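You operate a simulated robot arm through the tools that you are given. There is no shell and no other tool. Be economical: measure what you need, move in short steps, check, and stop when the job is done.

Carry out the task below with a simulated two-armed robot. There is one attempt and no reset: what you move stays moved.

## Task
Fetch the yellow-taped pipe and stand it on the top of the toolbox lid. Fetch the white head marked "230 V" from the top of the trestle table and set it on the space between the two crates. Fetch the green-capped valve and set it on the window sill. Put the blue-capped valve on top of the tool battery on the top of the trestle table. Put the 2 A fuse from the top of the trestle table in the blue tub and the 6 A fuse on top of the tall white head there. Do these in any order. Set down upright: yellow-taped pipe, green-capped valve, blue-capped valve.
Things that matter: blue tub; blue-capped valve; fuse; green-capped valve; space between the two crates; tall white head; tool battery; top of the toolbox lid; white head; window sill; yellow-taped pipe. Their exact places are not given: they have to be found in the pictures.

It is judged by the outcome, as a careful person would: the job done as asked, and still so three seconds after it is handed in. It fails if anything else is knocked over, pushed out of place, dropped, spilled or broken. A push-on lid holds only when it is set on centred and level and pressed home; a screw cap is set on level and turned clockwise until tight.

## Robot
Two 7-joint arms with two-finger parallel grippers on one trunk, on a base that drives. Base frame: it is fixed to the floor where the robot stands at the start and does not move with it; the origin is under the middle of the robot, x ahead of it, y to its left, z up. Readings come in m, rad, newtons and seconds.
The left shoulder is at the start at [0.061, 0.101, 1.009], the right one opposite. With the tool pointing down near the work surface each hand reaches from about 0.26 to 0.54 m from the robot's upright axis, wherever it stands, measured 20 degrees to its own side. Places, roughly: blue tub (10x9x9 cm) [0.6, 0.2, 0.8]; blue-capped valve [1, 0.25, 0.75]; fuse [1, 0.25, 0.75]; green-capped valve [0.75, 0, 0.75]; space between the two crates (26x20 cm) [-0.78, 0.64, 0.92]; tall white head [0.5, 0, 0.75]; tool battery [0.75, 0, 0.75]; top of the toolbox lid [0, -1.2, 0.3]; white head [1, 0, 0.75]; window sill (15x124 cm) [4.46, -1.88, 1.08]; yellow-taped pipe (3x3x7 cm) [0.5, 0, 0.8]. Payload 2.4 kg a hand.
The TCP of each hand is the grasp point between the finger pads, 0.024 m short of the fingertips. In the tool frame z runs along the fingers and y along their closing line. The gripper opens to 0.068 m. The fingers are 0.017 m wide and 0.01 m thick; the gripper's body (0.04 by 0.07 m) begins 0.041 m behind the TCP.
Orientation is that of the tool frame in the base frame, as [roll, pitch, yaw] about the fixed x, y, z axes, in that order (R = Rz(yaw) Ry(pitch) Rx(roll)). With the fingers straight down and closing along the base's y, the tool's x points along the base's -x, its y along +y and its z along -z.

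## Interface
- The arms move only by the tool apply_moves. It takes "left_plan", "right_plan" or both (then of equal length, played together; a hand with none holds still); each is a list of rows, each a list of 7 numbers: the shift along the base's x, y, z in units of 25 mm (1.0 is 25 mm), then the turn, a rotation vector about the base's x, y, z in units of 6 degrees (1.0 is 6 degrees), then the opening, from 0 (shut) to 1 (fully open). In form: [[tx, ty, tz, wx, wy, wz, claw], ...]. A call has 1 to 12 rows; each row shifts and turns the commanded pose from where the row before left it. A call with a number of a shift or a turn outside -1 to 1 is refused whole. A row lasts 0.2 s, in which the tool goes at most 0.05 m and 0.15 rad; a call with a longer step from one row to the next is refused whole, and so is a gripper value outside its range. A pose out of reach is approached as far as the arm can. The call stops where the force on the tool passes 40 N (or 10 N more than at its start, if that is more) or the arm is blocked; 0.2 s more then pass. Each finger travels about 0.072 m/s and halts on what it meets, pressing with about 40 N; the grip force reading is that of the motor and also rises with nothing between the fingers. The clock runs only during rows and for 0.2 s after the last one: add rows that do not move to give the fingers time. The reply holds the time, the measured pose of the TCP, the force on the tool along the base axes, the opening and the grip force, in the units named above and with some noise, with the torque about the TCP (base axes, N m) and any sound that the robot's microphone picked up.
- Cameras (640 x 400 px; columns grow to the right, rows downward): "scene" is now at [0.1573, 0.007, 1.1847]; the picture's right is [0.09, -1.00, 0.00], its down [-0.43, -0.04, -0.90] and it looks along [0.90, 0.08, -0.43] (base axes); focal length 267 px, centre (320, 200). "left" rides on the left gripper at [0.084, -0.011, -0.075] in its tool frame; the picture's right is [0.13, 0.99, 0.00], its down [-0.60, 0.08, -0.79] and it looks along [-0.79, 0.10, 0.61] (tool axes); focal length 251 px, centre (320, 200). "right" rides on the right gripper at [0.084, 0.011, -0.075] in its tool frame; the picture's right is [-0.13, 0.99, 0.00], its down [-0.60, -0.08, -0.79] and it looks along [-0.79, -0.10, 0.61] (tool axes); focal length 251 px, centre (320, 200).
- get_image(camera): a new picture of that camera. The clock stands still meanwhile.
- lift_body(by): slides the trunk up (or, below 0, down) by that many m; the arms and the scene camera ride with it, the base frame stays. It gives what a move gives, with no picture.
- base_move(legs): drives the robot by 1 to 6 legs, each [ahead, left, turn to the left] in m, m and rad, along the robot's own axes; the way and the turn of a leg run together, so that a leg with both is an arc; at most 1.5 m and 3.142 rad a leg. The arms and the cameras ride along, it lands a little off, and it stops where it bumps. It gives what a move gives.
- head_to(pan, tilt): turns the head with the scene camera to pan (to the left, within 1.501 rad either way) and tilt (down, from -0.506 to 1.204), counted from straight ahead of the robot. It gives what a move gives.
- probe_pixels(camera, pixels): for up to 12 pixels [column, row] of the newest picture of that camera ("zoom" is the newest enlarged one), the place [x, y, z] in the base frame of the surface seen there, good to about 0.003 m. The clock stands still meanwhile.
- zoom(camera, box): a new picture of the part [left, top, right, bottom] of that camera's present view, enlarged. The clock stands still meanwhile.
- sign_off(): hands the job in; it is judged then, once.

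Keep the steps short. Do not move on a guess: measure, check each grasp and each placing, and mend mistakes. In all there are 124 turns and 128 pictures (those below and enlarged ones count). Leave the grippers open and the arms clear of the work at the hand-in unless told otherwise, and finish with a single line.

The tools are called after ">>>" as a command line: name --argument value ..., lists and objects as JSON in quotes. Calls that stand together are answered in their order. apply_moves: Moves the arms, as the interface text tells. Its arguments: {"type":"object","properties":{"left_plan":{"type":"array"},"right_plan":{"type":"array"}},"required":[]} The other tools are called the same way: lift_body (by) slides the trunk up or down; base_move (legs) drives the base; head_to (pan, tilt) turns the head that bears the scene camera; get_image (camera) takes a picture; probe_pixels (camera, pixels) gives the place of the surface under pixels of a picture; zoom (camera, box) takes an enlarged picture of a part of a camera's view; sign_off () hands the job in.

At the start:

```text
clock: 0.0
left_ee_pos: [0.2888, 0.1512, 1.0588]
left_orientation: [-3.139, -0.001, -3.141]
left_ft_force: [0.2, 0.2, -0.5]
left_wrist_torque: [0.0, -0.01, -0.02]
left_opening: 0.0679
left_finger_force: 0.1
right_ee_pos: [0.3085, -0.1048, 1.0167]
right_orientation: [3.141, 0.0, -3.141]
right_ft_force: [0.2, 0.1, -1.1]
right_wrist_torque: [-0.01, -0.01, 0.01]
right_opening: 0.0677
right_finger_force: 0.1
trunk travel left (down, up): [-0.225, 0.624]
robot x, y, heading: [0.0022, 0.0001, 0.001]
head pan, tilt: [0.091, 0.443]
```

scene: 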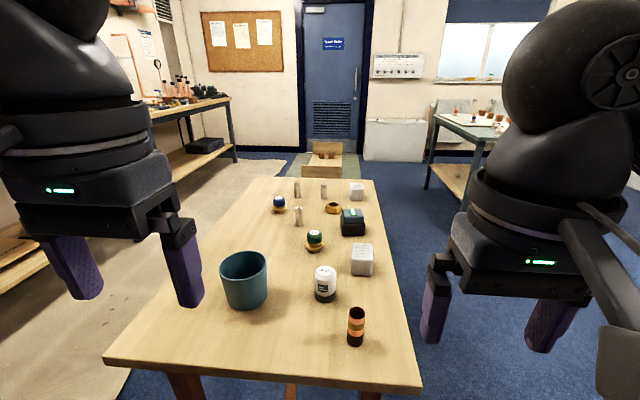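
right: 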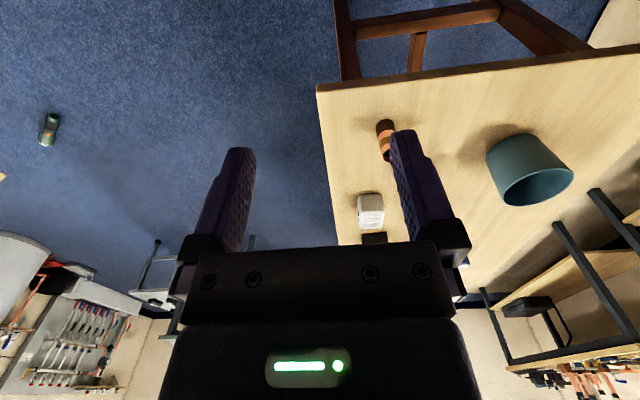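
left: 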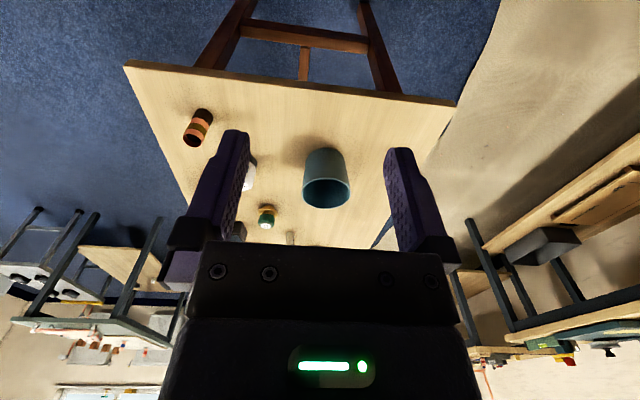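

I see the table with the tub, valves, fuses, heads and pipe. I'll zoom in on the table to identify each item.

>>> zoom --camera "scene" --box '[240, 170, 400, 270]'

>>> zoom --camera "scene" --box '[210, 220, 418, 350]'

```text
4.00 times, centred on (320, 220) of scene
```

zoom: 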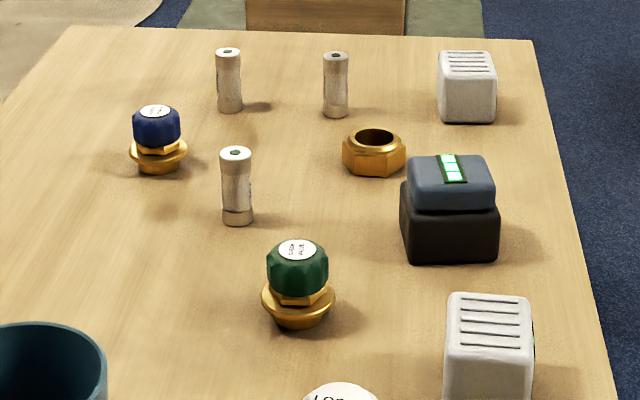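

```text
3.08 times, centred on (314, 285) of scene
```

zoom: 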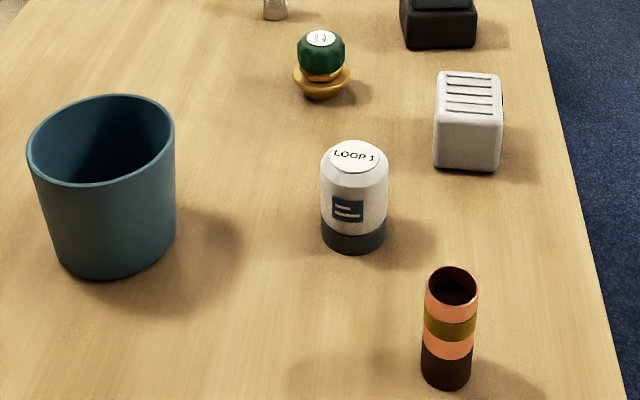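

Three fuses, two cube heads and one round "LOOP 1" head. I'll probe their positions.

>>> zoom --camera "scene" --box '[260, 170, 380, 245]'

>>> probe_pixels --camera "scene" --pixels '[[297, 183], [323, 184], [298, 209], [279, 199], [315, 234], [357, 186], [352, 213], [361, 250], [325, 270], [355, 312], [245, 256], [333, 206]]'

>>> probe_pixels --camera "scene" --pixels '[[110, 360], [420, 386], [250, 178], [372, 178], [300, 330], [327, 154], [222, 270], [267, 270], [244, 306], [355, 345], [325, 300], [360, 275]]'

```text
5.33 times, centred on (320, 208) of scene
```

zoom: 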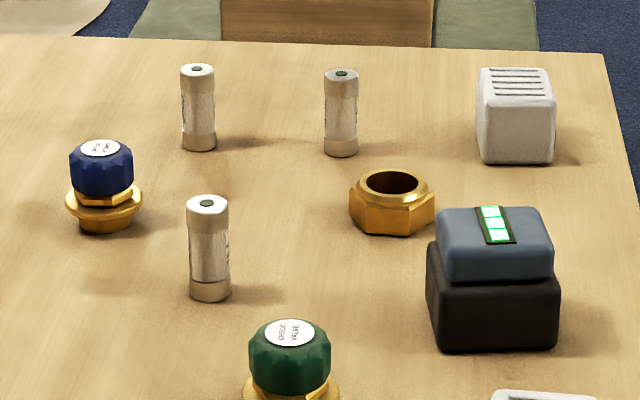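

```text
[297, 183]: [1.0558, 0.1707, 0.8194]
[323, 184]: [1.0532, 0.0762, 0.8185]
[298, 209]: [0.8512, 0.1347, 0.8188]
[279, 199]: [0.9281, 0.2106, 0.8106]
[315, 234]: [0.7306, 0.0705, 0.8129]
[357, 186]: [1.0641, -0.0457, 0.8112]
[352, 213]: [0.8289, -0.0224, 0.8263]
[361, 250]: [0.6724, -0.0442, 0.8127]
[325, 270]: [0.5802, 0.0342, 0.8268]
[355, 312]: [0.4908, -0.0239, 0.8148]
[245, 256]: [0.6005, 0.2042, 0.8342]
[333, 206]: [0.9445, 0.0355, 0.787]
```

```text
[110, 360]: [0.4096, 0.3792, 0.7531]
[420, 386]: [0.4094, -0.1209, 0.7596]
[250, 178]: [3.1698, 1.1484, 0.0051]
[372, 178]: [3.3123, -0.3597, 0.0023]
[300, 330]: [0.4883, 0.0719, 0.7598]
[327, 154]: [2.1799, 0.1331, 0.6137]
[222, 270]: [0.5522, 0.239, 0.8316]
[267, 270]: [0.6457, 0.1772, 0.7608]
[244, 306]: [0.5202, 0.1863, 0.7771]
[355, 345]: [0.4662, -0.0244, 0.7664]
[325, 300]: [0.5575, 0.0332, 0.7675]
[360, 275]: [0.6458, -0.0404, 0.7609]
```

I'll zoom much tighter onto the fuses and the cubes to try reading labels.

>>> zoom --camera "scene" --box '[287, 176, 335, 206]'

>>> zoom --camera "scene" --box '[280, 200, 320, 225]'

>>> get_image --camera "scene"

```text
13.33 times, centred on (311, 191) of scene
```

zoom: 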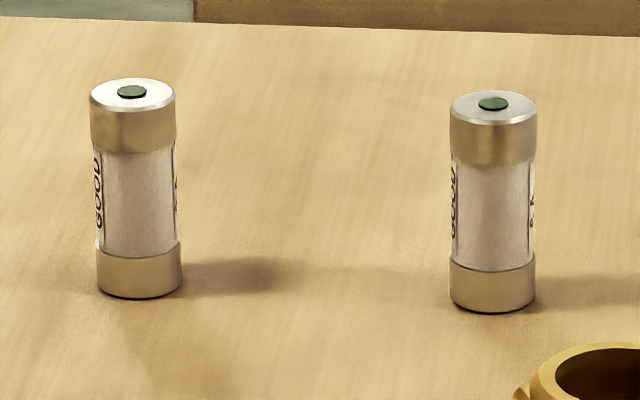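

```text
16.00 times, centred on (300, 212) of scene
```

zoom: 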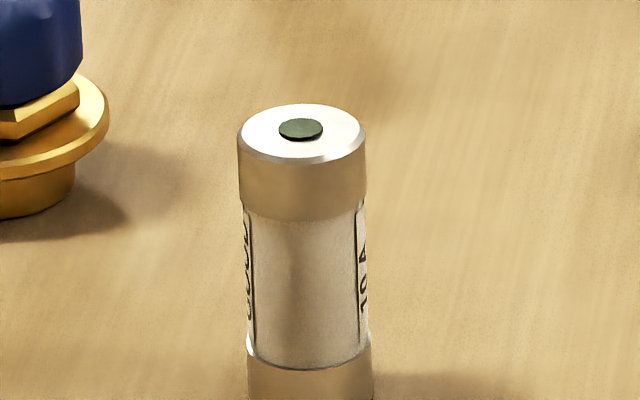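

```text
119 pictures are left
```

scene: 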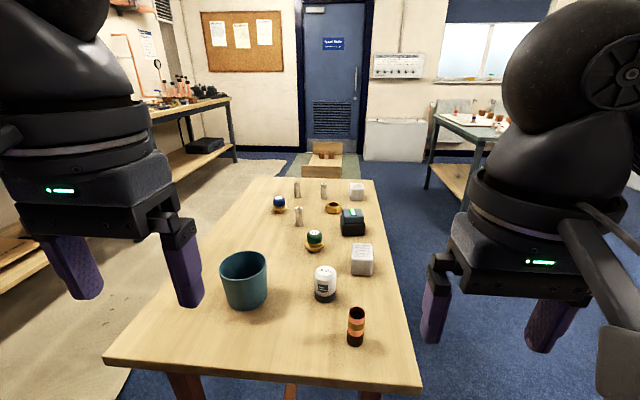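

The near fuse looks like "10 A"; the others need a side view. I'll look around first: toolbox to the right, then crates to the left.

>>> head_to --pan -1.45 --tilt 0.7

>>> get_image --camera "scene"

>>> head_to --pan 1.5 --tilt 0.4

>>> get_image --camera "scene"

>>> head_to --pan -0.5 --tilt 0.2

>>> get_image --camera "scene"

```text
clock: 1.6
left_ee_pos: [0.29, 0.1508, 1.0585]
left_orientation: [-3.14, -0.002, 3.142]
left_ft_force: [0.9, -0.1, -0.1]
left_wrist_torque: [0.03, -0.03, -0.01]
left_opening: 0.0681
left_finger_force: 0.1
right_ee_pos: [0.3099, -0.1045, 1.0164]
right_orientation: [-3.141, 0.001, 3.14]
right_ft_force: [-0.6, -0.5, 0.1]
right_wrist_torque: [0.01, -0.02, 0.0]
right_opening: 0.068
right_finger_force: 0.0
trunk travel left (down, up): [-0.225, 0.624]
robot x, y, heading: [0.0007, 0.0004, 0.002]
head pan, tilt: [-1.45, 0.7]
```

```text
118 pictures are left
```

scene: 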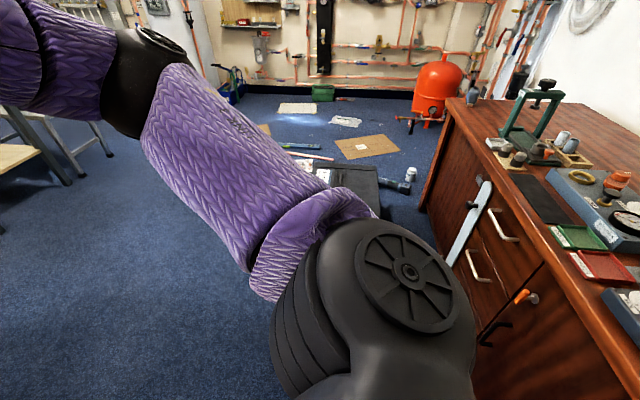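

```text
clock: 4.2
left_ee_pos: [0.289, 0.1507, 1.059]
left_orientation: [-3.139, -0.002, -3.141]
left_ft_force: [0.1, 0.5, 0.1]
left_wrist_torque: [0.04, 0.0, 0.01]
left_opening: 0.0679
left_finger_force: 0.0
right_ee_pos: [0.3093, -0.1048, 1.0173]
right_orientation: [-3.141, 0.0, -3.141]
right_ft_force: [-0.3, 0.4, 0.0]
right_wrist_torque: [-0.03, 0.02, 0.0]
right_opening: 0.0681
right_finger_force: 0.1
trunk travel left (down, up): [-0.225, 0.624]
robot x, y, heading: [0.0002, -0.0018, 0.004]
head pan, tilt: [1.499, 0.4]
```

```text
117 pictures are left
```

scene: 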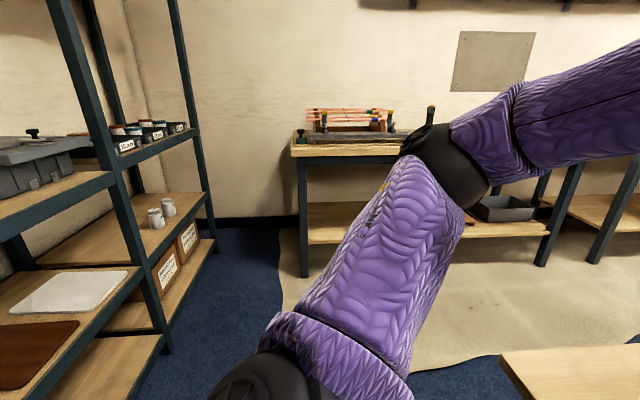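

```text
clock: 6.1
left_ee_pos: [0.2903, 0.1502, 1.0584]
left_orientation: [-3.139, -0.001, 3.141]
left_ft_force: [0.5, -0.5, 0.4]
left_wrist_torque: [0.0, 0.02, -0.01]
left_opening: 0.0681
left_finger_force: 0.0
right_ee_pos: [0.3096, -0.1047, 1.0182]
right_orientation: [-3.141, 0.0, 3.141]
right_ft_force: [0.0, -0.1, 0.6]
right_wrist_torque: [0.01, 0.03, -0.03]
right_opening: 0.0681
right_finger_force: 0.0
trunk travel left (down, up): [-0.225, 0.624]
robot x, y, heading: [0.002, 0.0014, 0.005]
head pan, tilt: [-0.499, 0.201]
```

```text
116 pictures are left
```

scene: 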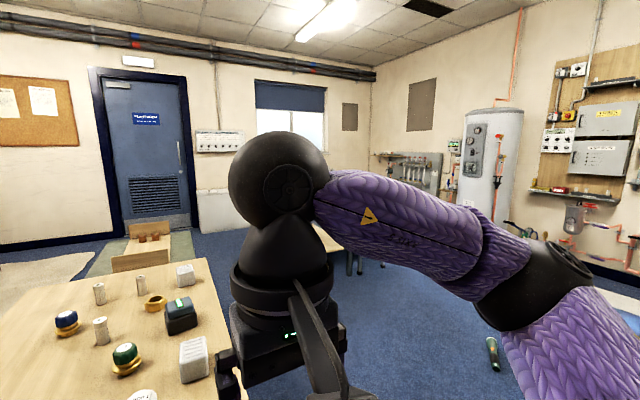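

I'll look down at the base footprint and the near table edge to see how close I can drive.

>>> head_to --pan 0.0 --tilt 1.2

>>> get_image --camera "scene"

>>> zoom --camera "left" --box '[120, 0, 480, 225]'

>>> probe_pixels --camera "left" --pixels '[[135, 75], [440, 110], [220, 60], [380, 85], [300, 40], [230, 15], [375, 15]]'

```text
clock: 7.4
left_ee_pos: [0.2893, 0.1509, 1.0589]
left_orientation: [-3.141, -0.001, 3.14]
left_ft_force: [0.0, 0.4, -0.3]
left_wrist_torque: [0.01, -0.02, -0.01]
left_opening: 0.0681
left_finger_force: 0.0
right_ee_pos: [0.3099, -0.1039, 1.0162]
right_orientation: [-3.14, 0.003, 3.141]
right_ft_force: [0.7, 0.2, 0.7]
right_wrist_torque: [-0.01, -0.01, 0.0]
right_opening: 0.0682
right_finger_force: 0.1
trunk travel left (down, up): [-0.225, 0.624]
robot x, y, heading: [-0.0015, 0.0004, -0.005]
head pan, tilt: [0.0, 1.201]
```

```text
115 pictures are left
```

scene: 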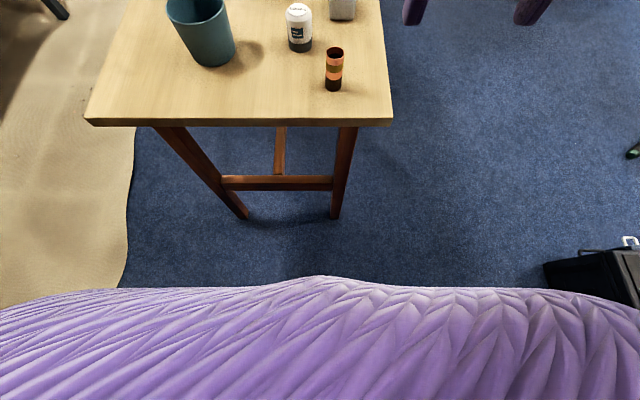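

```text
1.78 times, centred on (300, 112) of left
```

zoom: 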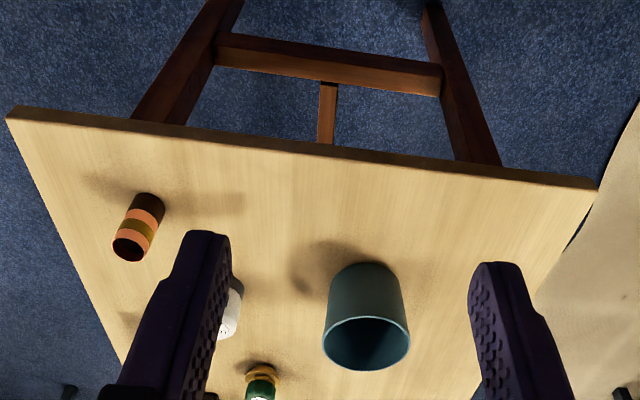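

```text
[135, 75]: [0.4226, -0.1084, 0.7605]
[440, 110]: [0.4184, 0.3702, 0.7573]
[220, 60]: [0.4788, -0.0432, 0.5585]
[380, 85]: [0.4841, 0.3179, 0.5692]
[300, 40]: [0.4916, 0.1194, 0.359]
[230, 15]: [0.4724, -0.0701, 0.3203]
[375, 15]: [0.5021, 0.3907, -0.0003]
```

Now measure the pipe, LOOP head and tub precisely in this view.

>>> zoom --camera "scene" --box '[282, 0, 378, 100]'

>>> probe_pixels --camera "scene" --pixels '[[334, 60], [326, 60], [342, 60], [326, 68], [342, 68], [334, 68], [334, 80], [334, 90], [299, 8], [320, 100]]'

```text
4.00 times, centred on (330, 50) of scene
```

zoom: 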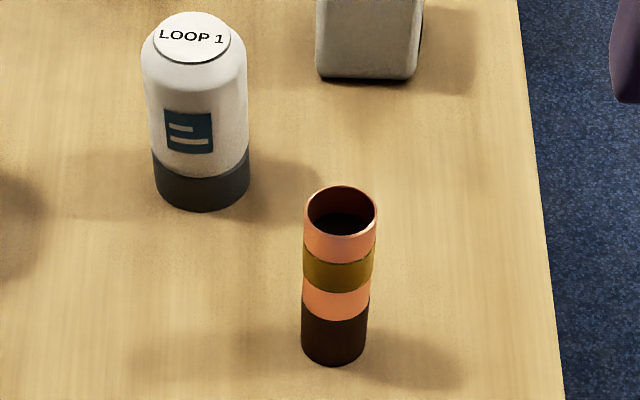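

```text
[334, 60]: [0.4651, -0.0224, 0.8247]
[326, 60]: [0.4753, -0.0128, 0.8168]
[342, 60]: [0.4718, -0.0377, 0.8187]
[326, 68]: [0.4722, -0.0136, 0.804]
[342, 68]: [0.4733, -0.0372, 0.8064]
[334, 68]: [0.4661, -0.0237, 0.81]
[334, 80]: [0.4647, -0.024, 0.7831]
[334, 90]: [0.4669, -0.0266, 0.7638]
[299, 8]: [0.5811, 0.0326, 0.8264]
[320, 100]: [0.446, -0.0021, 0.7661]
```

Pipe centre ≈ (0.480, -0.0245), top ≈ 0.835. Bring the right hand above it (TCP z≈0.90, fingertips at 0.876).

>>> apply_moves --right_plan '[[0.85, 0.4, -0.58, 0, 0, 0, 1], [0.85, 0.4, -0.58, 0, 0, 0, 1], [0.85, 0.4, -0.58, 0, 0, 0, 1], [0.85, 0.4, -0.58, 0, 0, 0, 1], [0.85, 0.4, -0.58, 0, 0, 0, 1], [0.85, 0.4, -0.58, 0, 0, 0, 1], [0.85, 0.4, -0.58, 0, 0, 0, 1], [0.85, 0.4, -0.58, 0, 0, 0, 1], [0, 0, 0, 0, 0, 0, 1]]'

>>> get_image --camera "right"

```text
clock: 9.4
left_ee_pos: [0.2893, 0.15, 1.0587]
left_orientation: [-3.139, 0.0, 3.14]
left_ft_force: [-0.9, -0.2, 0.2]
left_wrist_torque: [0.0, 0.0, 0.0]
left_opening: 0.0681
left_finger_force: 0.1
right_ee_pos: [0.4788, -0.0229, 0.9002]
right_orientation: [3.14, 0.0, -3.141]
right_ft_force: [0.3, -0.1, 1.0]
right_wrist_torque: [0.02, -0.01, -0.02]
right_opening: 0.0681
right_finger_force: 0.1
trunk travel left (down, up): [-0.225, 0.624]
robot x, y, heading: [0.0006, 0.0019, -0.002]
head pan, tilt: [0.0, 1.201]
```

```text
112 pictures are left
```

right: 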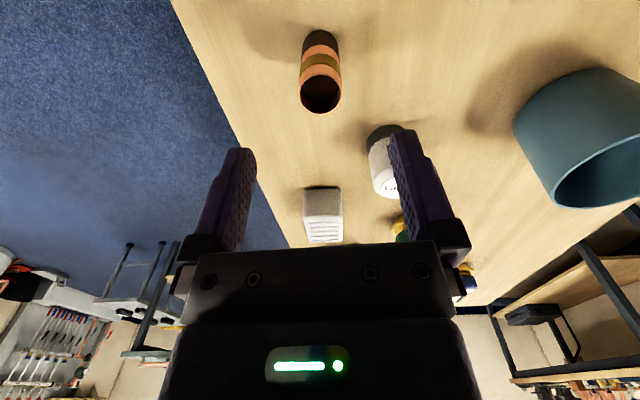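

Pipe is centred between the fingers. Descend to z≈0.805 and close.

>>> apply_moves --right_plan '[[0, 0, -0.95, 0, 0, 0, 1], [0, 0, -0.95, 0, 0, 0, 1], [0, 0, -0.95, 0, 0, 0, 1], [0, 0, -0.95, 0, 0, 0, 1], [0, 0, 0, 0, 0, 0, 1], [0, 0, 0, 0, 0, 0, 0], [0, 0, 0, 0, 0, 0, 0], [0, 0, 0, 0, 0, 0, 0], [0, 0, 0, 0, 0, 0, 0]]'

```text
clock: 11.4
left_ee_pos: [0.2889, 0.1513, 1.0583]
left_orientation: [-3.14, -0.001, -3.14]
left_ft_force: [-0.3, 0.0, 0.7]
left_wrist_torque: [0.02, 0.04, -0.01]
left_opening: 0.068
left_finger_force: 0.2
right_ee_pos: [0.4786, -0.0236, 0.8051]
right_orientation: [-3.141, 0.0, 3.141]
right_ft_force: [1.1, -1.1, -0.9]
right_wrist_torque: [-0.01, -0.03, -0.04]
right_opening: 0.0269
right_finger_force: 39.4
trunk travel left (down, up): [-0.225, 0.624]
robot x, y, heading: [0.0024, 0.0003, 0.002]
head pan, tilt: [0.0, 1.201]
```

Gripped (0.027 m). Lift and retract.

>>> apply_moves --right_plan '[[0, 0, 1, 0, 0, 0, 0], [0, 0, 1, 0, 0, 0, 0], [0, 0, 1, 0, 0, 0, 0], [0, 0, 1, 0, 0, 0, 0], [0, 0, 1, 0, 0, 0, 0], [0, 0, 1, 0, 0, 0, 0], [-0.9, -0.8, 0, 0, 0, 0, 0], [-0.9, -0.8, 0, 0, 0, 0, 0], [-0.9, -0.8, 0, 0, 0, 0, 0], [-0.9, -0.8, 0, 0, 0, 0, 0], [-0.9, -0.8, 0, 0, 0, 0, 0], [-0.9, -0.4, 0, 0, 0, 0, 0]]'

>>> get_image --camera "right"

```text
clock: 14.0
left_ee_pos: [0.2887, 0.1508, 1.0584]
left_orientation: [3.142, -0.002, -3.141]
left_ft_force: [-0.2, 0.4, 0.4]
left_wrist_torque: [-0.02, -0.03, 0.01]
left_opening: 0.0682
left_finger_force: 0.1
right_ee_pos: [0.3419, -0.1334, 0.9547]
right_orientation: [3.141, -0.001, -3.141]
right_ft_force: [-0.3, 0.0, -0.1]
right_wrist_torque: [0.03, 0.0, -0.02]
right_opening: 0.0265
right_finger_force: 39.8
trunk travel left (down, up): [-0.225, 0.624]
robot x, y, heading: [0.0014, -0.0016, -0.0]
head pan, tilt: [0.0, 1.201]
```

```text
111 pictures are left
```

right: 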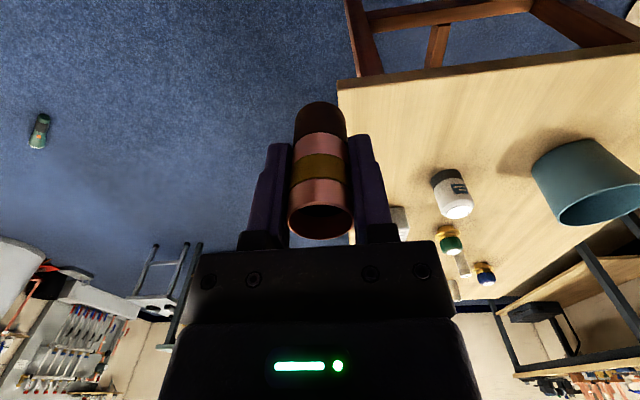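

Held. Look right and measure the toolbox, cabinet and floor obstacles.

>>> head_to --pan -1.1 --tilt 0.9

>>> get_image --camera "scene"

>>> probe_pixels --camera "right" --pixels '[[40, 130], [300, 60]]'

```text
clock: 15.3
left_ee_pos: [0.2898, 0.1516, 1.0592]
left_orientation: [-3.138, -0.003, 3.141]
left_ft_force: [0.1, 0.5, 0.1]
left_wrist_torque: [-0.02, -0.01, 0.02]
left_opening: 0.0681
left_finger_force: 0.1
right_ee_pos: [0.3447, -0.1328, 0.9555]
right_orientation: [3.141, -0.001, -3.141]
right_ft_force: [-0.4, 0.4, 0.4]
right_wrist_torque: [0.03, -0.01, 0.03]
right_opening: 0.0267
right_finger_force: 40.1
trunk travel left (down, up): [-0.225, 0.624]
robot x, y, heading: [-0.0002, 0.0008, -0.004]
head pan, tilt: [-1.1, 0.901]
```

```text
110 pictures are left
```

scene: 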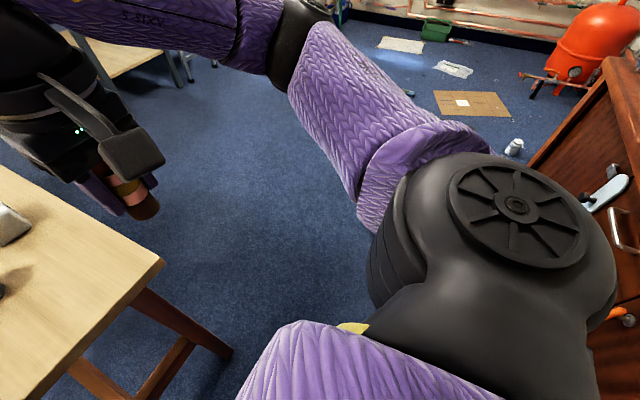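

```text
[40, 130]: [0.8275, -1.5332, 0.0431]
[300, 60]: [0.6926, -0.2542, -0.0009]
```

>>> probe_pixels --camera "scene" --pixels '[[528, 155], [605, 100], [630, 260], [625, 320], [512, 148], [460, 103], [615, 370], [375, 90]]'

```text
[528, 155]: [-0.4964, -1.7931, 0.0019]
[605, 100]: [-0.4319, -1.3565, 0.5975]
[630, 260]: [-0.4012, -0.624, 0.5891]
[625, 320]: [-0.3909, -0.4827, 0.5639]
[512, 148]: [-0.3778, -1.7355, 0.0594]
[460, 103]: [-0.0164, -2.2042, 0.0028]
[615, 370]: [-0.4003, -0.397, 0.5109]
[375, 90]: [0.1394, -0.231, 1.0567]
```

Cabinet face is at x≈-0.43. I'll strafe right 0.5 m and ahead 0.2 m, then turn right partly and look at the toolbox.

>>> base_move --legs '[[0, -0.5, 0], [0.2, 0, 0], [0, 0, -1.2]]'

>>> head_to --pan -0.3 --tilt 1.0

>>> get_image --camera "scene"

```text
clock: 22.4
left_ee_pos: [0.4463, -0.711, 1.0595]
left_orientation: [-3.141, -0.002, 1.949]
left_ft_force: [-0.3, 0.0, 0.3]
left_wrist_torque: [0.02, 0.05, 0.02]
left_opening: 0.0682
left_finger_force: 0.1
right_ee_pos: [0.2018, -0.8672, 0.9557]
right_orientation: [-3.141, 0.0, 1.948]
right_ft_force: [0.6, -0.4, -0.9]
right_wrist_torque: [-0.02, 0.0, 0.05]
right_opening: 0.0267
right_finger_force: 40.1
trunk travel left (down, up): [-0.225, 0.624]
robot x, y, heading: [0.2011, -0.4951, -1.19]
head pan, tilt: [-1.1, 0.901]
```

```text
clock: 23.6
left_ee_pos: [0.4468, -0.7098, 1.058]
left_orientation: [-3.141, -0.002, 1.95]
left_ft_force: [-0.8, 0.1, -0.1]
left_wrist_torque: [-0.01, -0.03, -0.01]
left_opening: 0.0681
left_finger_force: 0.1
right_ee_pos: [0.2036, -0.8653, 0.9554]
right_orientation: [3.141, 0.001, 1.948]
right_ft_force: [-0.1, 0.5, 1.2]
right_wrist_torque: [0.0, -0.02, 0.01]
right_opening: 0.0267
right_finger_force: 39.7
trunk travel left (down, up): [-0.225, 0.624]
robot x, y, heading: [0.197, -0.4948, -1.191]
head pan, tilt: [-0.3, 1.0]
```

```text
109 pictures are left
```

scene: 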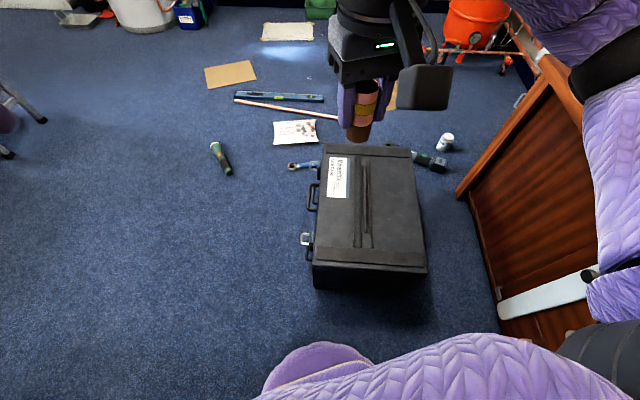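

The toolbox lies in clear view. Probe the lid surface to find a flat standing spot.

>>> probe_pixels --camera "scene" --pixels '[[330, 155], [395, 155], [320, 252], [410, 255], [338, 215], [362, 215], [392, 215], [392, 190], [318, 240], [424, 240], [365, 255], [335, 235]]'

>>> zoom --camera "scene" --box '[288, 130, 448, 290]'

```text
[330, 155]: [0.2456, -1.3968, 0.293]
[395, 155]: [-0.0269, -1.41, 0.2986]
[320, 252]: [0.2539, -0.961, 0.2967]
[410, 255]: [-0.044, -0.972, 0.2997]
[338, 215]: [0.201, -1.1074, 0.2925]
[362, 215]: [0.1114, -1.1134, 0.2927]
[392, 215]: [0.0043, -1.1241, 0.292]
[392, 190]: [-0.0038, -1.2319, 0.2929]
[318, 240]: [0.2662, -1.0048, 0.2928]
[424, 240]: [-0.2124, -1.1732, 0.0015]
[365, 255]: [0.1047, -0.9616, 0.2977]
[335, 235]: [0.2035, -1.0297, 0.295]
```

```text
2.50 times, centred on (368, 210) of scene
```

zoom: 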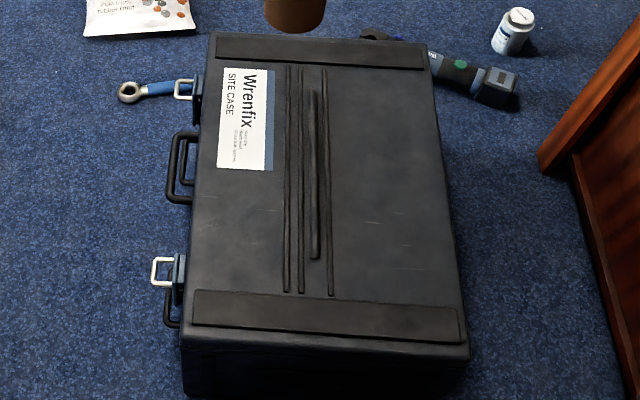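

Lid z≈0.292; a flat spot is at about (0.02, -1.07). Turn to face it squarely and move slightly closer, then check the base clearance.

>>> base_move --legs '[[0, 0, -0.38], [0.08, 0, 0]]'

>>> head_to --pan -0.1 --tilt 1.2

>>> get_image --camera "scene"

```text
clock: 25.8
left_ee_pos: [0.3497, -0.8662, 1.0592]
left_orientation: [3.141, 0.0, 1.571]
left_ft_force: [0.1, -0.7, -0.8]
left_wrist_torque: [-0.03, -0.01, -0.02]
left_opening: 0.0679
left_finger_force: 0.0
right_ee_pos: [0.067, -0.9209, 0.9555]
right_orientation: [-3.141, 0.001, 1.569]
right_ft_force: [1.0, -0.1, 0.0]
right_wrist_torque: [0.04, 0.06, -0.04]
right_opening: 0.0265
right_finger_force: 40.5
trunk travel left (down, up): [-0.225, 0.624]
robot x, y, heading: [0.2027, -0.5777, -1.574]
head pan, tilt: [-0.3, 1.0]
```

```text
clock: 26.5
left_ee_pos: [0.3486, -0.8662, 1.0593]
left_orientation: [3.141, -0.001, 1.569]
left_ft_force: [-0.6, -0.1, 1.1]
left_wrist_torque: [-0.02, -0.02, 0.0]
left_opening: 0.0677
left_finger_force: 0.2
right_ee_pos: [0.0654, -0.9197, 0.955]
right_orientation: [-3.141, 0.001, 1.571]
right_ft_force: [-0.5, 0.3, -0.7]
right_wrist_torque: [0.04, 0.02, -0.01]
right_opening: 0.0265
right_finger_force: 40.0
trunk travel left (down, up): [-0.225, 0.624]
robot x, y, heading: [0.1989, -0.5748, -1.572]
head pan, tilt: [-0.099, 1.201]
```

```text
107 pictures are left
```

scene: 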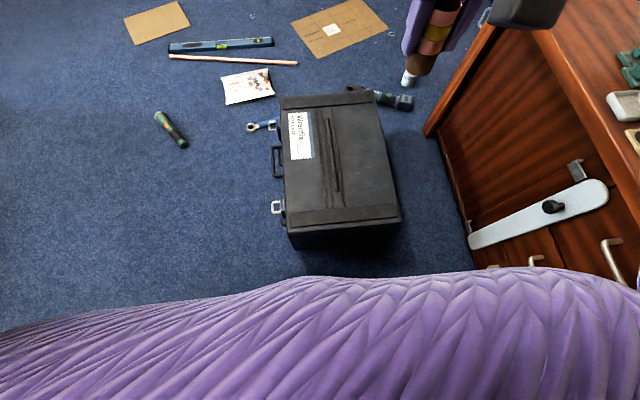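

Lower the trunk by 0.22 m.

>>> lift_body --by -0.22

```text
clock: 28.8
left_ee_pos: [0.35, -0.8648, 0.8392]
left_orientation: [-3.139, -0.003, 1.572]
left_ft_force: [0.1, -0.3, -0.3]
left_wrist_torque: [-0.02, 0.0, -0.02]
left_opening: 0.0681
left_finger_force: 0.0
right_ee_pos: [0.0658, -0.9193, 0.736]
right_orientation: [-3.142, 0.0, 1.57]
right_ft_force: [0.7, 0.9, 0.3]
right_wrist_torque: [-0.01, -0.01, 0.01]
right_opening: 0.0267
right_finger_force: 39.4
trunk travel left (down, up): [-0.005, 0.844]
robot x, y, heading: [0.1994, -0.5755, -1.576]
head pan, tilt: [-0.099, 1.201]
```

Move the right hand down and forward over the lid spot.

>>> apply_moves --right_plan '[[-0.12, -0.5, -1, 0, 0, 0, 0], [-0.12, -0.5, -1, 0, 0, 0, 0], [-0.12, -0.5, -1, 0, 0, 0, 0], [-0.12, -0.5, -1, 0, 0, 0, 0], [-0.12, -0.5, -1, 0, 0, 0, 0], [-0.12, -0.5, -1, 0, 0, 0, 0], [-0.12, -0.5, -1, 0, 0, 0, 0], [-0.12, -0.5, -1, 0, 0, 0, 0], [-0.12, -0.5, -1, 0, 0, 0, 0], [-0.12, -0.5, -1, 0, 0, 0, 0], [-0.12, -0.5, -1, 0, 0, 0, 0], [-0.12, -0.5, -1, 0, 0, 0, 0]]'

>>> get_image --camera "right"

```text
clock: 31.4
left_ee_pos: [0.3501, -0.8662, 0.8392]
left_orientation: [-3.14, 0.0, 1.571]
left_ft_force: [-0.5, -0.7, 0.2]
left_wrist_torque: [0.0, -0.02, -0.01]
left_opening: 0.0679
left_finger_force: 0.0
right_ee_pos: [0.0295, -1.0715, 0.4355]
right_orientation: [-3.14, 0.001, 1.568]
right_ft_force: [0.4, 0.5, -0.8]
right_wrist_torque: [0.0, 0.01, 0.02]
right_opening: 0.0267
right_finger_force: 40.3
trunk travel left (down, up): [-0.005, 0.844]
robot x, y, heading: [0.1998, -0.578, -1.568]
head pan, tilt: [-0.099, 1.201]
```

```text
106 pictures are left
```

right: 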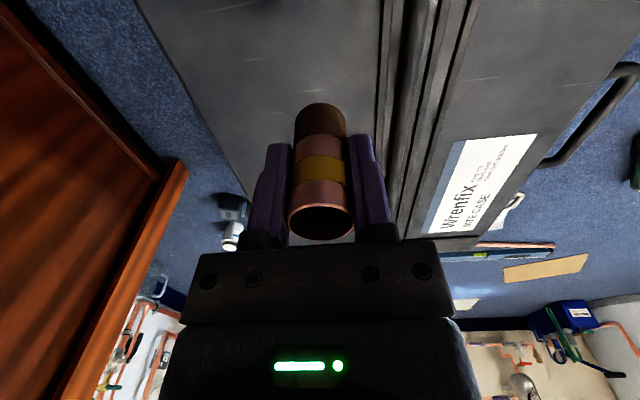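

Spot is flat between the edge and the grooves. Descend to just at contact.

>>> apply_moves --right_plan '[[0, 0, -0.94, 0, 0, 0, 0], [0, 0, -0.94, 0, 0, 0, 0], [0, 0, -0.94, 0, 0, 0, 0], [0, 0, -0.94, 0, 0, 0, 0], [0, 0, -0.1, 0, 0, 0, 0], [0, 0, -0.08, 0, 0, 0, 0], [0, 0, 0, 0, 0, 0, 0]]'

```text
clock: 33.0
left_ee_pos: [0.3502, -0.8674, 0.839]
left_orientation: [-3.141, -0.002, 1.571]
left_ft_force: [0.1, 0.3, 0.0]
left_wrist_torque: [-0.02, 0.02, 0.03]
left_opening: 0.0678
left_finger_force: 0.1
right_ee_pos: [0.0308, -1.0609, 0.3441]
right_orientation: [-3.141, 0.0, 1.57]
right_ft_force: [-0.6, 0.4, -0.5]
right_wrist_torque: [0.01, 0.03, 0.01]
right_opening: 0.0268
right_finger_force: 40.3
right hand out of reach, approached as far as the arm can: row 4
trunk travel left (down, up): [-0.005, 0.844]
robot x, y, heading: [0.2015, -0.5743, -1.571]
head pan, tilt: [-0.099, 1.201]
```

At the reach limit; pull the hand back 3 cm toward the robot (target still on flat lid) so it can come down.

>>> apply_moves --right_plan '[[0, 0.6, 0.2, 0, 0, 0, 0], [0, 0.7, 0, 0, 0, 0, 0], [0, 0, -0.1, 0, 0, 0, 0], [0, 0, -0.1, 0, 0, 0, 0], [0, 0, 0, 0, 0, 0, 0]]'

```text
clock: 34.2
left_ee_pos: [0.3498, -0.867, 0.839]
left_orientation: [-3.141, -0.001, 1.571]
left_ft_force: [-1.1, -0.2, 0.2]
left_wrist_torque: [0.0, 0.0, -0.01]
left_opening: 0.0679
left_finger_force: 0.1
right_ee_pos: [0.0306, -1.0293, 0.3416]
right_orientation: [3.14, 0.001, 1.572]
right_ft_force: [0.4, -1.4, 0.0]
right_wrist_torque: [0.0, 0.0, -0.02]
right_opening: 0.0266
right_finger_force: 39.7
trunk travel left (down, up): [-0.005, 0.844]
robot x, y, heading: [0.1983, -0.5733, -1.574]
head pan, tilt: [-0.099, 1.201]
```

No contact yet; lower in small steps.

>>> apply_moves --right_plan '[[0, 0, -0.08, 0, 0, 0, 0], [0, 0, -0.08, 0, 0, 0, 0], [0, 0, -0.04, 0, 0, 0, 0], [0, 0, 0, 0, 0, 0, 0]]'

>>> get_image --camera "right"

```text
clock: 35.2
left_ee_pos: [0.3495, -0.8652, 0.8387]
left_orientation: [-3.14, -0.004, 1.571]
left_ft_force: [-0.4, 0.4, 0.4]
left_wrist_torque: [-0.01, 0.04, 0.02]
left_opening: 0.0681
left_finger_force: 0.0
right_ee_pos: [0.0291, -1.0293, 0.3368]
right_orientation: [-3.141, 0.001, 1.569]
right_ft_force: [-0.4, 0.0, 1.1]
right_wrist_torque: [-0.02, -0.01, 0.0]
right_opening: 0.0268
right_finger_force: 39.9
trunk travel left (down, up): [-0.005, 0.844]
robot x, y, heading: [0.199, -0.5807, -1.574]
head pan, tilt: [-0.099, 1.201]
```

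```text
105 pictures are left
```

right: 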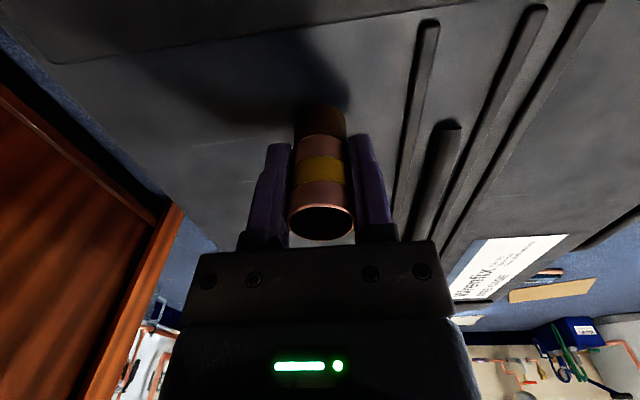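

>>> apply_moves --right_plan '[[0, 0, -0.08, 0, 0, 0, 0], [0, 0, -0.06, 0, 0, 0, 0], [0, 0, 0, 0, 0, 0, 0]]'

```text
clock: 36.0
left_ee_pos: [0.3511, -0.8639, 0.8396]
left_orientation: [-3.139, 0.0, 1.572]
left_ft_force: [-0.8, -0.3, 0.4]
left_wrist_torque: [0.0, 0.01, 0.03]
left_opening: 0.068
left_finger_force: 0.1
right_ee_pos: [0.0305, -1.0298, 0.3353]
right_orientation: [3.141, 0.002, 1.571]
right_ft_force: [-2.2, 0.6, 31.2]
right_wrist_torque: [-0.09, 0.11, -0.02]
right_opening: 0.0266
right_finger_force: 39.9
trunk travel left (down, up): [-0.005, 0.844]
robot x, y, heading: [0.2008, -0.5784, -1.575]
head pan, tilt: [-0.099, 1.201]
```

Contact (31 N). Relieve slightly, open, then rise straight up.

>>> apply_moves --right_plan '[[0, 0, 0.05, 0, 0, 0, 0], [0, 0, 0, 0, 0, 0, 0.6], [0, 0, 0, 0, 0, 0, 0.9], [0, 0, 0, 0, 0, 0, 0.9], [0, 0, 0, 0, 0, 0, 0.9], [0, 0, 0.5, 0, 0, 0, 0.9], [0, 0, 1, 0, 0, 0, 0.9], [0, 0, 1, 0, 0, 0, 0.9], [0, 0, 1, 0, 0, 0, 0.9], [0, 0, 1, 0, 0, 0, 0.9], [0, 0, 1, 0, 0, 0, 0.9]]'

>>> get_image --camera "right"

```text
clock: 38.4
left_ee_pos: [0.3502, -0.8656, 0.8389]
left_orientation: [-3.14, -0.002, 1.571]
left_ft_force: [0.6, 0.5, 0.9]
left_wrist_torque: [-0.02, 0.0, 0.02]
left_opening: 0.0681
left_finger_force: 0.1
right_ee_pos: [0.0298, -1.03, 0.473]
right_orientation: [-3.141, 0.001, 1.57]
right_ft_force: [-0.1, 0.4, -0.5]
right_wrist_torque: [0.03, 0.01, -0.01]
right_opening: 0.0616
right_finger_force: 0.1
trunk travel left (down, up): [-0.005, 0.844]
robot x, y, heading: [0.1966, -0.5776, -1.571]
head pan, tilt: [-0.099, 1.201]
```

```text
104 pictures are left
```

right: 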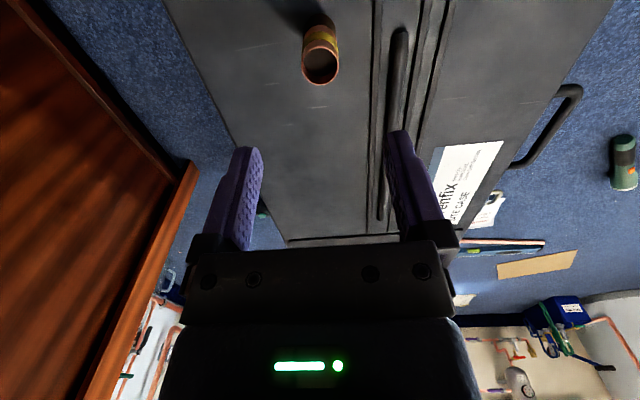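

The pipe stands upright on the lid. Bring the right hand up and back, then raise the trunk.

>>> apply_moves --right_plan '[[0.12, 0.5, 1, 0, 0, 0, 1], [0.12, 0.5, 1, 0, 0, 0, 1], [0.12, 0.5, 1, 0, 0, 0, 1], [0.12, 0.5, 1, 0, 0, 0, 1], [0.12, 0.5, 1, 0, 0, 0, 1], [0.12, 0.5, 1, 0, 0, 0, 1], [0.12, 0.5, 1, 0, 0, 0, 1], [0.12, 0.5, 1, 0, 0, 0, 1], [0.12, 0.5, 1, 0, 0, 0, 1], [0.12, 0.5, 1, 0, 0, 0, 1], [0.12, 0.5, 1, 0, 0, 0, 1], [0.12, 0.5, 1, 0, 0, 0, 1]]'

>>> lift_body --by 0.22

>>> get_image --camera "scene"

>>> base_move --legs '[[0, 0.67, 0], [0, 0, 3.14], [0.05, 0, 0]]'

>>> head_to --pan 0.0 --tilt 0.75

>>> get_image --camera "scene"

```text
clock: 41.0
left_ee_pos: [0.3489, -0.867, 0.8387]
left_orientation: [-3.141, -0.002, 1.57]
left_ft_force: [-0.4, 0.1, 0.7]
left_wrist_torque: [-0.01, 0.0, -0.01]
left_opening: 0.068
left_finger_force: 0.1
right_ee_pos: [0.0666, -0.8767, 0.7728]
right_orientation: [3.141, 0.0, 1.569]
right_ft_force: [-0.5, 0.6, -0.1]
right_wrist_torque: [-0.03, 0.03, -0.03]
right_opening: 0.0681
right_finger_force: 0.1
trunk travel left (down, up): [-0.005, 0.844]
robot x, y, heading: [0.2016, -0.5759, -1.572]
head pan, tilt: [-0.099, 1.201]
```

```text
clock: 43.4
left_ee_pos: [0.3498, -0.8668, 1.0585]
left_orientation: [3.141, -0.002, 1.569]
left_ft_force: [0.1, 0.2, 0.1]
left_wrist_torque: [-0.03, -0.04, 0.04]
left_opening: 0.068
left_finger_force: 0.1
right_ee_pos: [0.0651, -0.8799, 0.9924]
right_orientation: [3.141, 0.0, 1.569]
right_ft_force: [0.0, -0.3, 0.0]
right_wrist_torque: [-0.03, 0.01, 0.01]
right_opening: 0.068
right_finger_force: 0.1
trunk travel left (down, up): [-0.225, 0.624]
robot x, y, heading: [0.2009, -0.5741, -1.569]
head pan, tilt: [-0.099, 1.201]
```

```text
103 pictures are left
```

scene: 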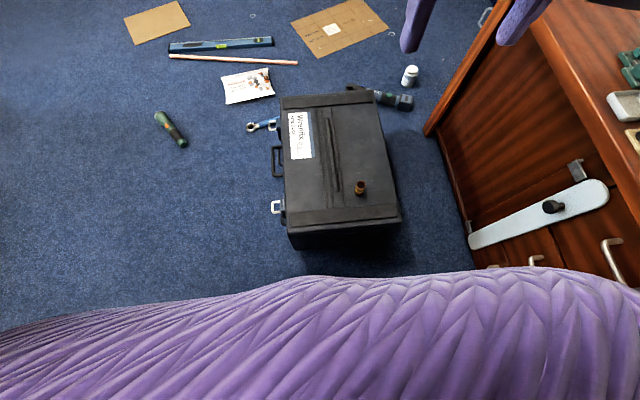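

```text
clock: 54.9
left_ee_pos: [0.7115, -0.2364, 1.0577]
left_orientation: [-3.14, -0.001, -1.561]
left_ft_force: [-0.1, 0.6, 0.2]
left_wrist_torque: [-0.01, 0.01, 0.0]
left_opening: 0.0681
left_finger_force: 0.0
right_ee_pos: [0.9947, -0.2197, 0.9924]
right_orientation: [-3.141, 0.0, -1.562]
right_ft_force: [0.5, 0.3, -0.5]
right_wrist_torque: [0.0, -0.04, 0.0]
right_opening: 0.0681
right_finger_force: 0.0
trunk travel left (down, up): [-0.225, 0.624]
robot x, y, heading: [0.8681, -0.5267, 1.584]
head pan, tilt: [-0.099, 1.201]
```

```text
clock: 55.8
left_ee_pos: [0.7129, -0.2379, 1.0579]
left_orientation: [3.141, -0.001, -1.562]
left_ft_force: [0.9, 0.3, -0.3]
left_wrist_torque: [-0.01, 0.04, 0.0]
left_opening: 0.0682
left_finger_force: 0.0
right_ee_pos: [0.9951, -0.2208, 0.9934]
right_orientation: [-3.141, 0.0, -1.561]
right_ft_force: [0.5, 0.2, -0.1]
right_wrist_torque: [0.0, 0.01, -0.03]
right_opening: 0.0683
right_finger_force: 0.1
trunk travel left (down, up): [-0.225, 0.624]
robot x, y, heading: [0.8667, -0.5272, 1.581]
head pan, tilt: [0.0, 0.75]
```

```text
102 pictures are left
```

scene: 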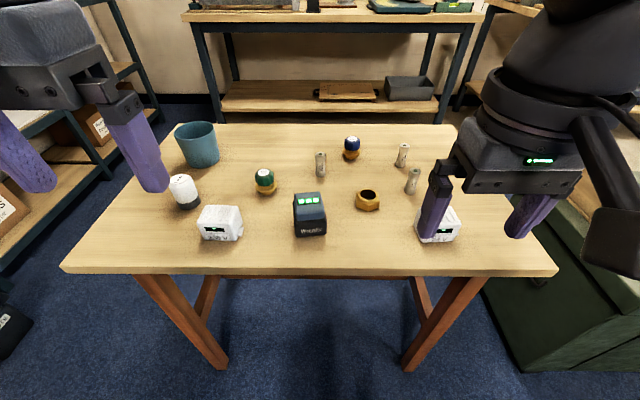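

Now the side faces with labels show. Zoom in on fuses and both cube heads.

>>> zoom --camera "scene" --box '[390, 140, 430, 200]'

>>> zoom --camera "scene" --box '[300, 135, 372, 185]'

>>> zoom --camera "scene" --box '[190, 195, 254, 245]'

>>> zoom --camera "scene" --box '[405, 195, 469, 245]'

>>> probe_pixels --camera "scene" --pixels '[[402, 146], [411, 171], [320, 154], [351, 140], [263, 172], [308, 195], [221, 210], [443, 217], [197, 128], [181, 180], [401, 165], [412, 191]]'

```text
6.67 times, centred on (410, 170) of scene
```

zoom: 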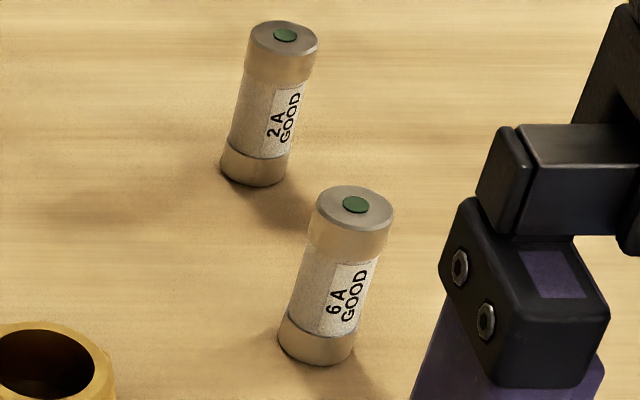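

```text
8.00 times, centred on (336, 160) of scene
```

zoom: 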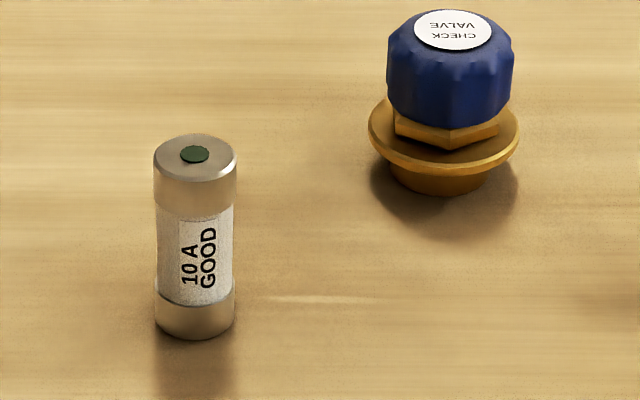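

```text
8.00 times, centred on (222, 220) of scene
```

zoom: 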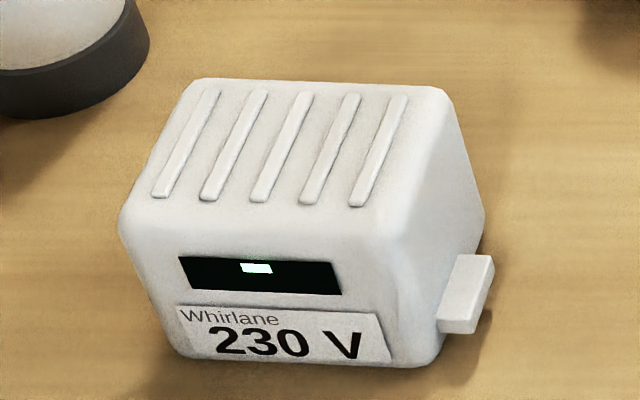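

```text
8.00 times, centred on (437, 220) of scene
```

zoom: 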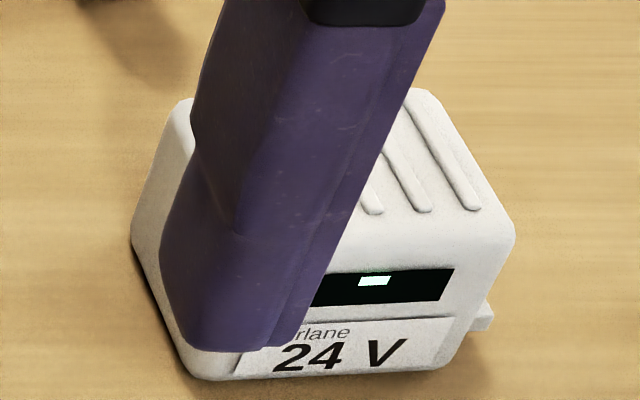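

```text
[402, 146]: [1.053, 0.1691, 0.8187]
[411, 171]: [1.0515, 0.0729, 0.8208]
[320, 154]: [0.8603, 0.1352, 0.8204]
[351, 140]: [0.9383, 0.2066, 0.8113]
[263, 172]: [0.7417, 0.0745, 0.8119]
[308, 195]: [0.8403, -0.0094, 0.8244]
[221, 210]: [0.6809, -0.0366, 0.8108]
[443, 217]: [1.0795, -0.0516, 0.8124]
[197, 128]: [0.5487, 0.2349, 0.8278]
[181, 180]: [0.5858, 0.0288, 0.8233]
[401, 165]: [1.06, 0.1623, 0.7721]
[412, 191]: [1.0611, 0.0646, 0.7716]
```

"230 V" is the cube at (0.68,-0.04); "2 A" is at (1.06,0.17), "6 A" at (1.06,0.07). I look down to measure how far my own chest protrudes versus the table edge.

>>> head_to --pan 0.0 --tilt 1.2

>>> get_image --camera "scene"

>>> probe_pixels --camera "scene" --pixels '[[320, 290], [320, 310], [320, 340], [320, 390], [200, 330], [440, 330], [320, 130], [180, 190], [420, 190], [300, 20], [150, 10], [480, 10]]'

```text
clock: 56.7
left_ee_pos: [0.7121, -0.2375, 1.0589]
left_orientation: [-3.14, -0.002, -1.561]
left_ft_force: [0.0, -0.1, -1.2]
left_wrist_torque: [-0.02, -0.01, -0.02]
left_opening: 0.0678
left_finger_force: 0.1
right_ee_pos: [0.9944, -0.2213, 0.9923]
right_orientation: [-3.141, -0.002, -1.563]
right_ft_force: [-0.3, 0.0, -0.9]
right_wrist_torque: [-0.02, 0.01, -0.02]
right_opening: 0.068
right_finger_force: 0.1
trunk travel left (down, up): [-0.225, 0.624]
robot x, y, heading: [0.8637, -0.5259, 1.578]
head pan, tilt: [0.0, 1.201]
```

```text
97 pictures are left
```

scene: 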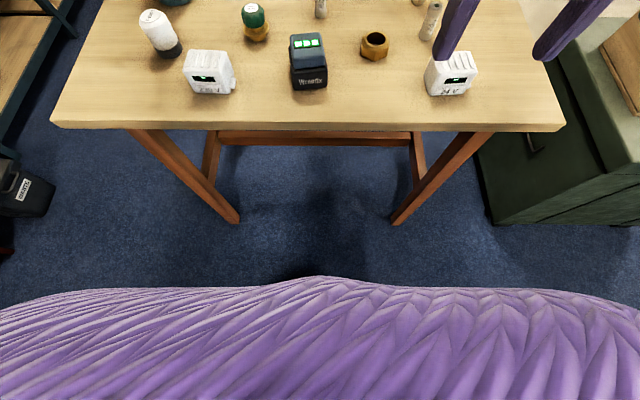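

```text
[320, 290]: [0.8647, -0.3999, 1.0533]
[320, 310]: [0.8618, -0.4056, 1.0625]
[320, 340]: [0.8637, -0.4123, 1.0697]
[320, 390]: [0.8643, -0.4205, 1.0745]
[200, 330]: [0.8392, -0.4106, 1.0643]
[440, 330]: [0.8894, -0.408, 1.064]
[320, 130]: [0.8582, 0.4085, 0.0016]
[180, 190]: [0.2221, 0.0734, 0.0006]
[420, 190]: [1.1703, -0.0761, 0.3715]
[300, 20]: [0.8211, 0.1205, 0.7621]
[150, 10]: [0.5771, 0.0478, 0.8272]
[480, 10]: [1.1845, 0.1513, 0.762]
```

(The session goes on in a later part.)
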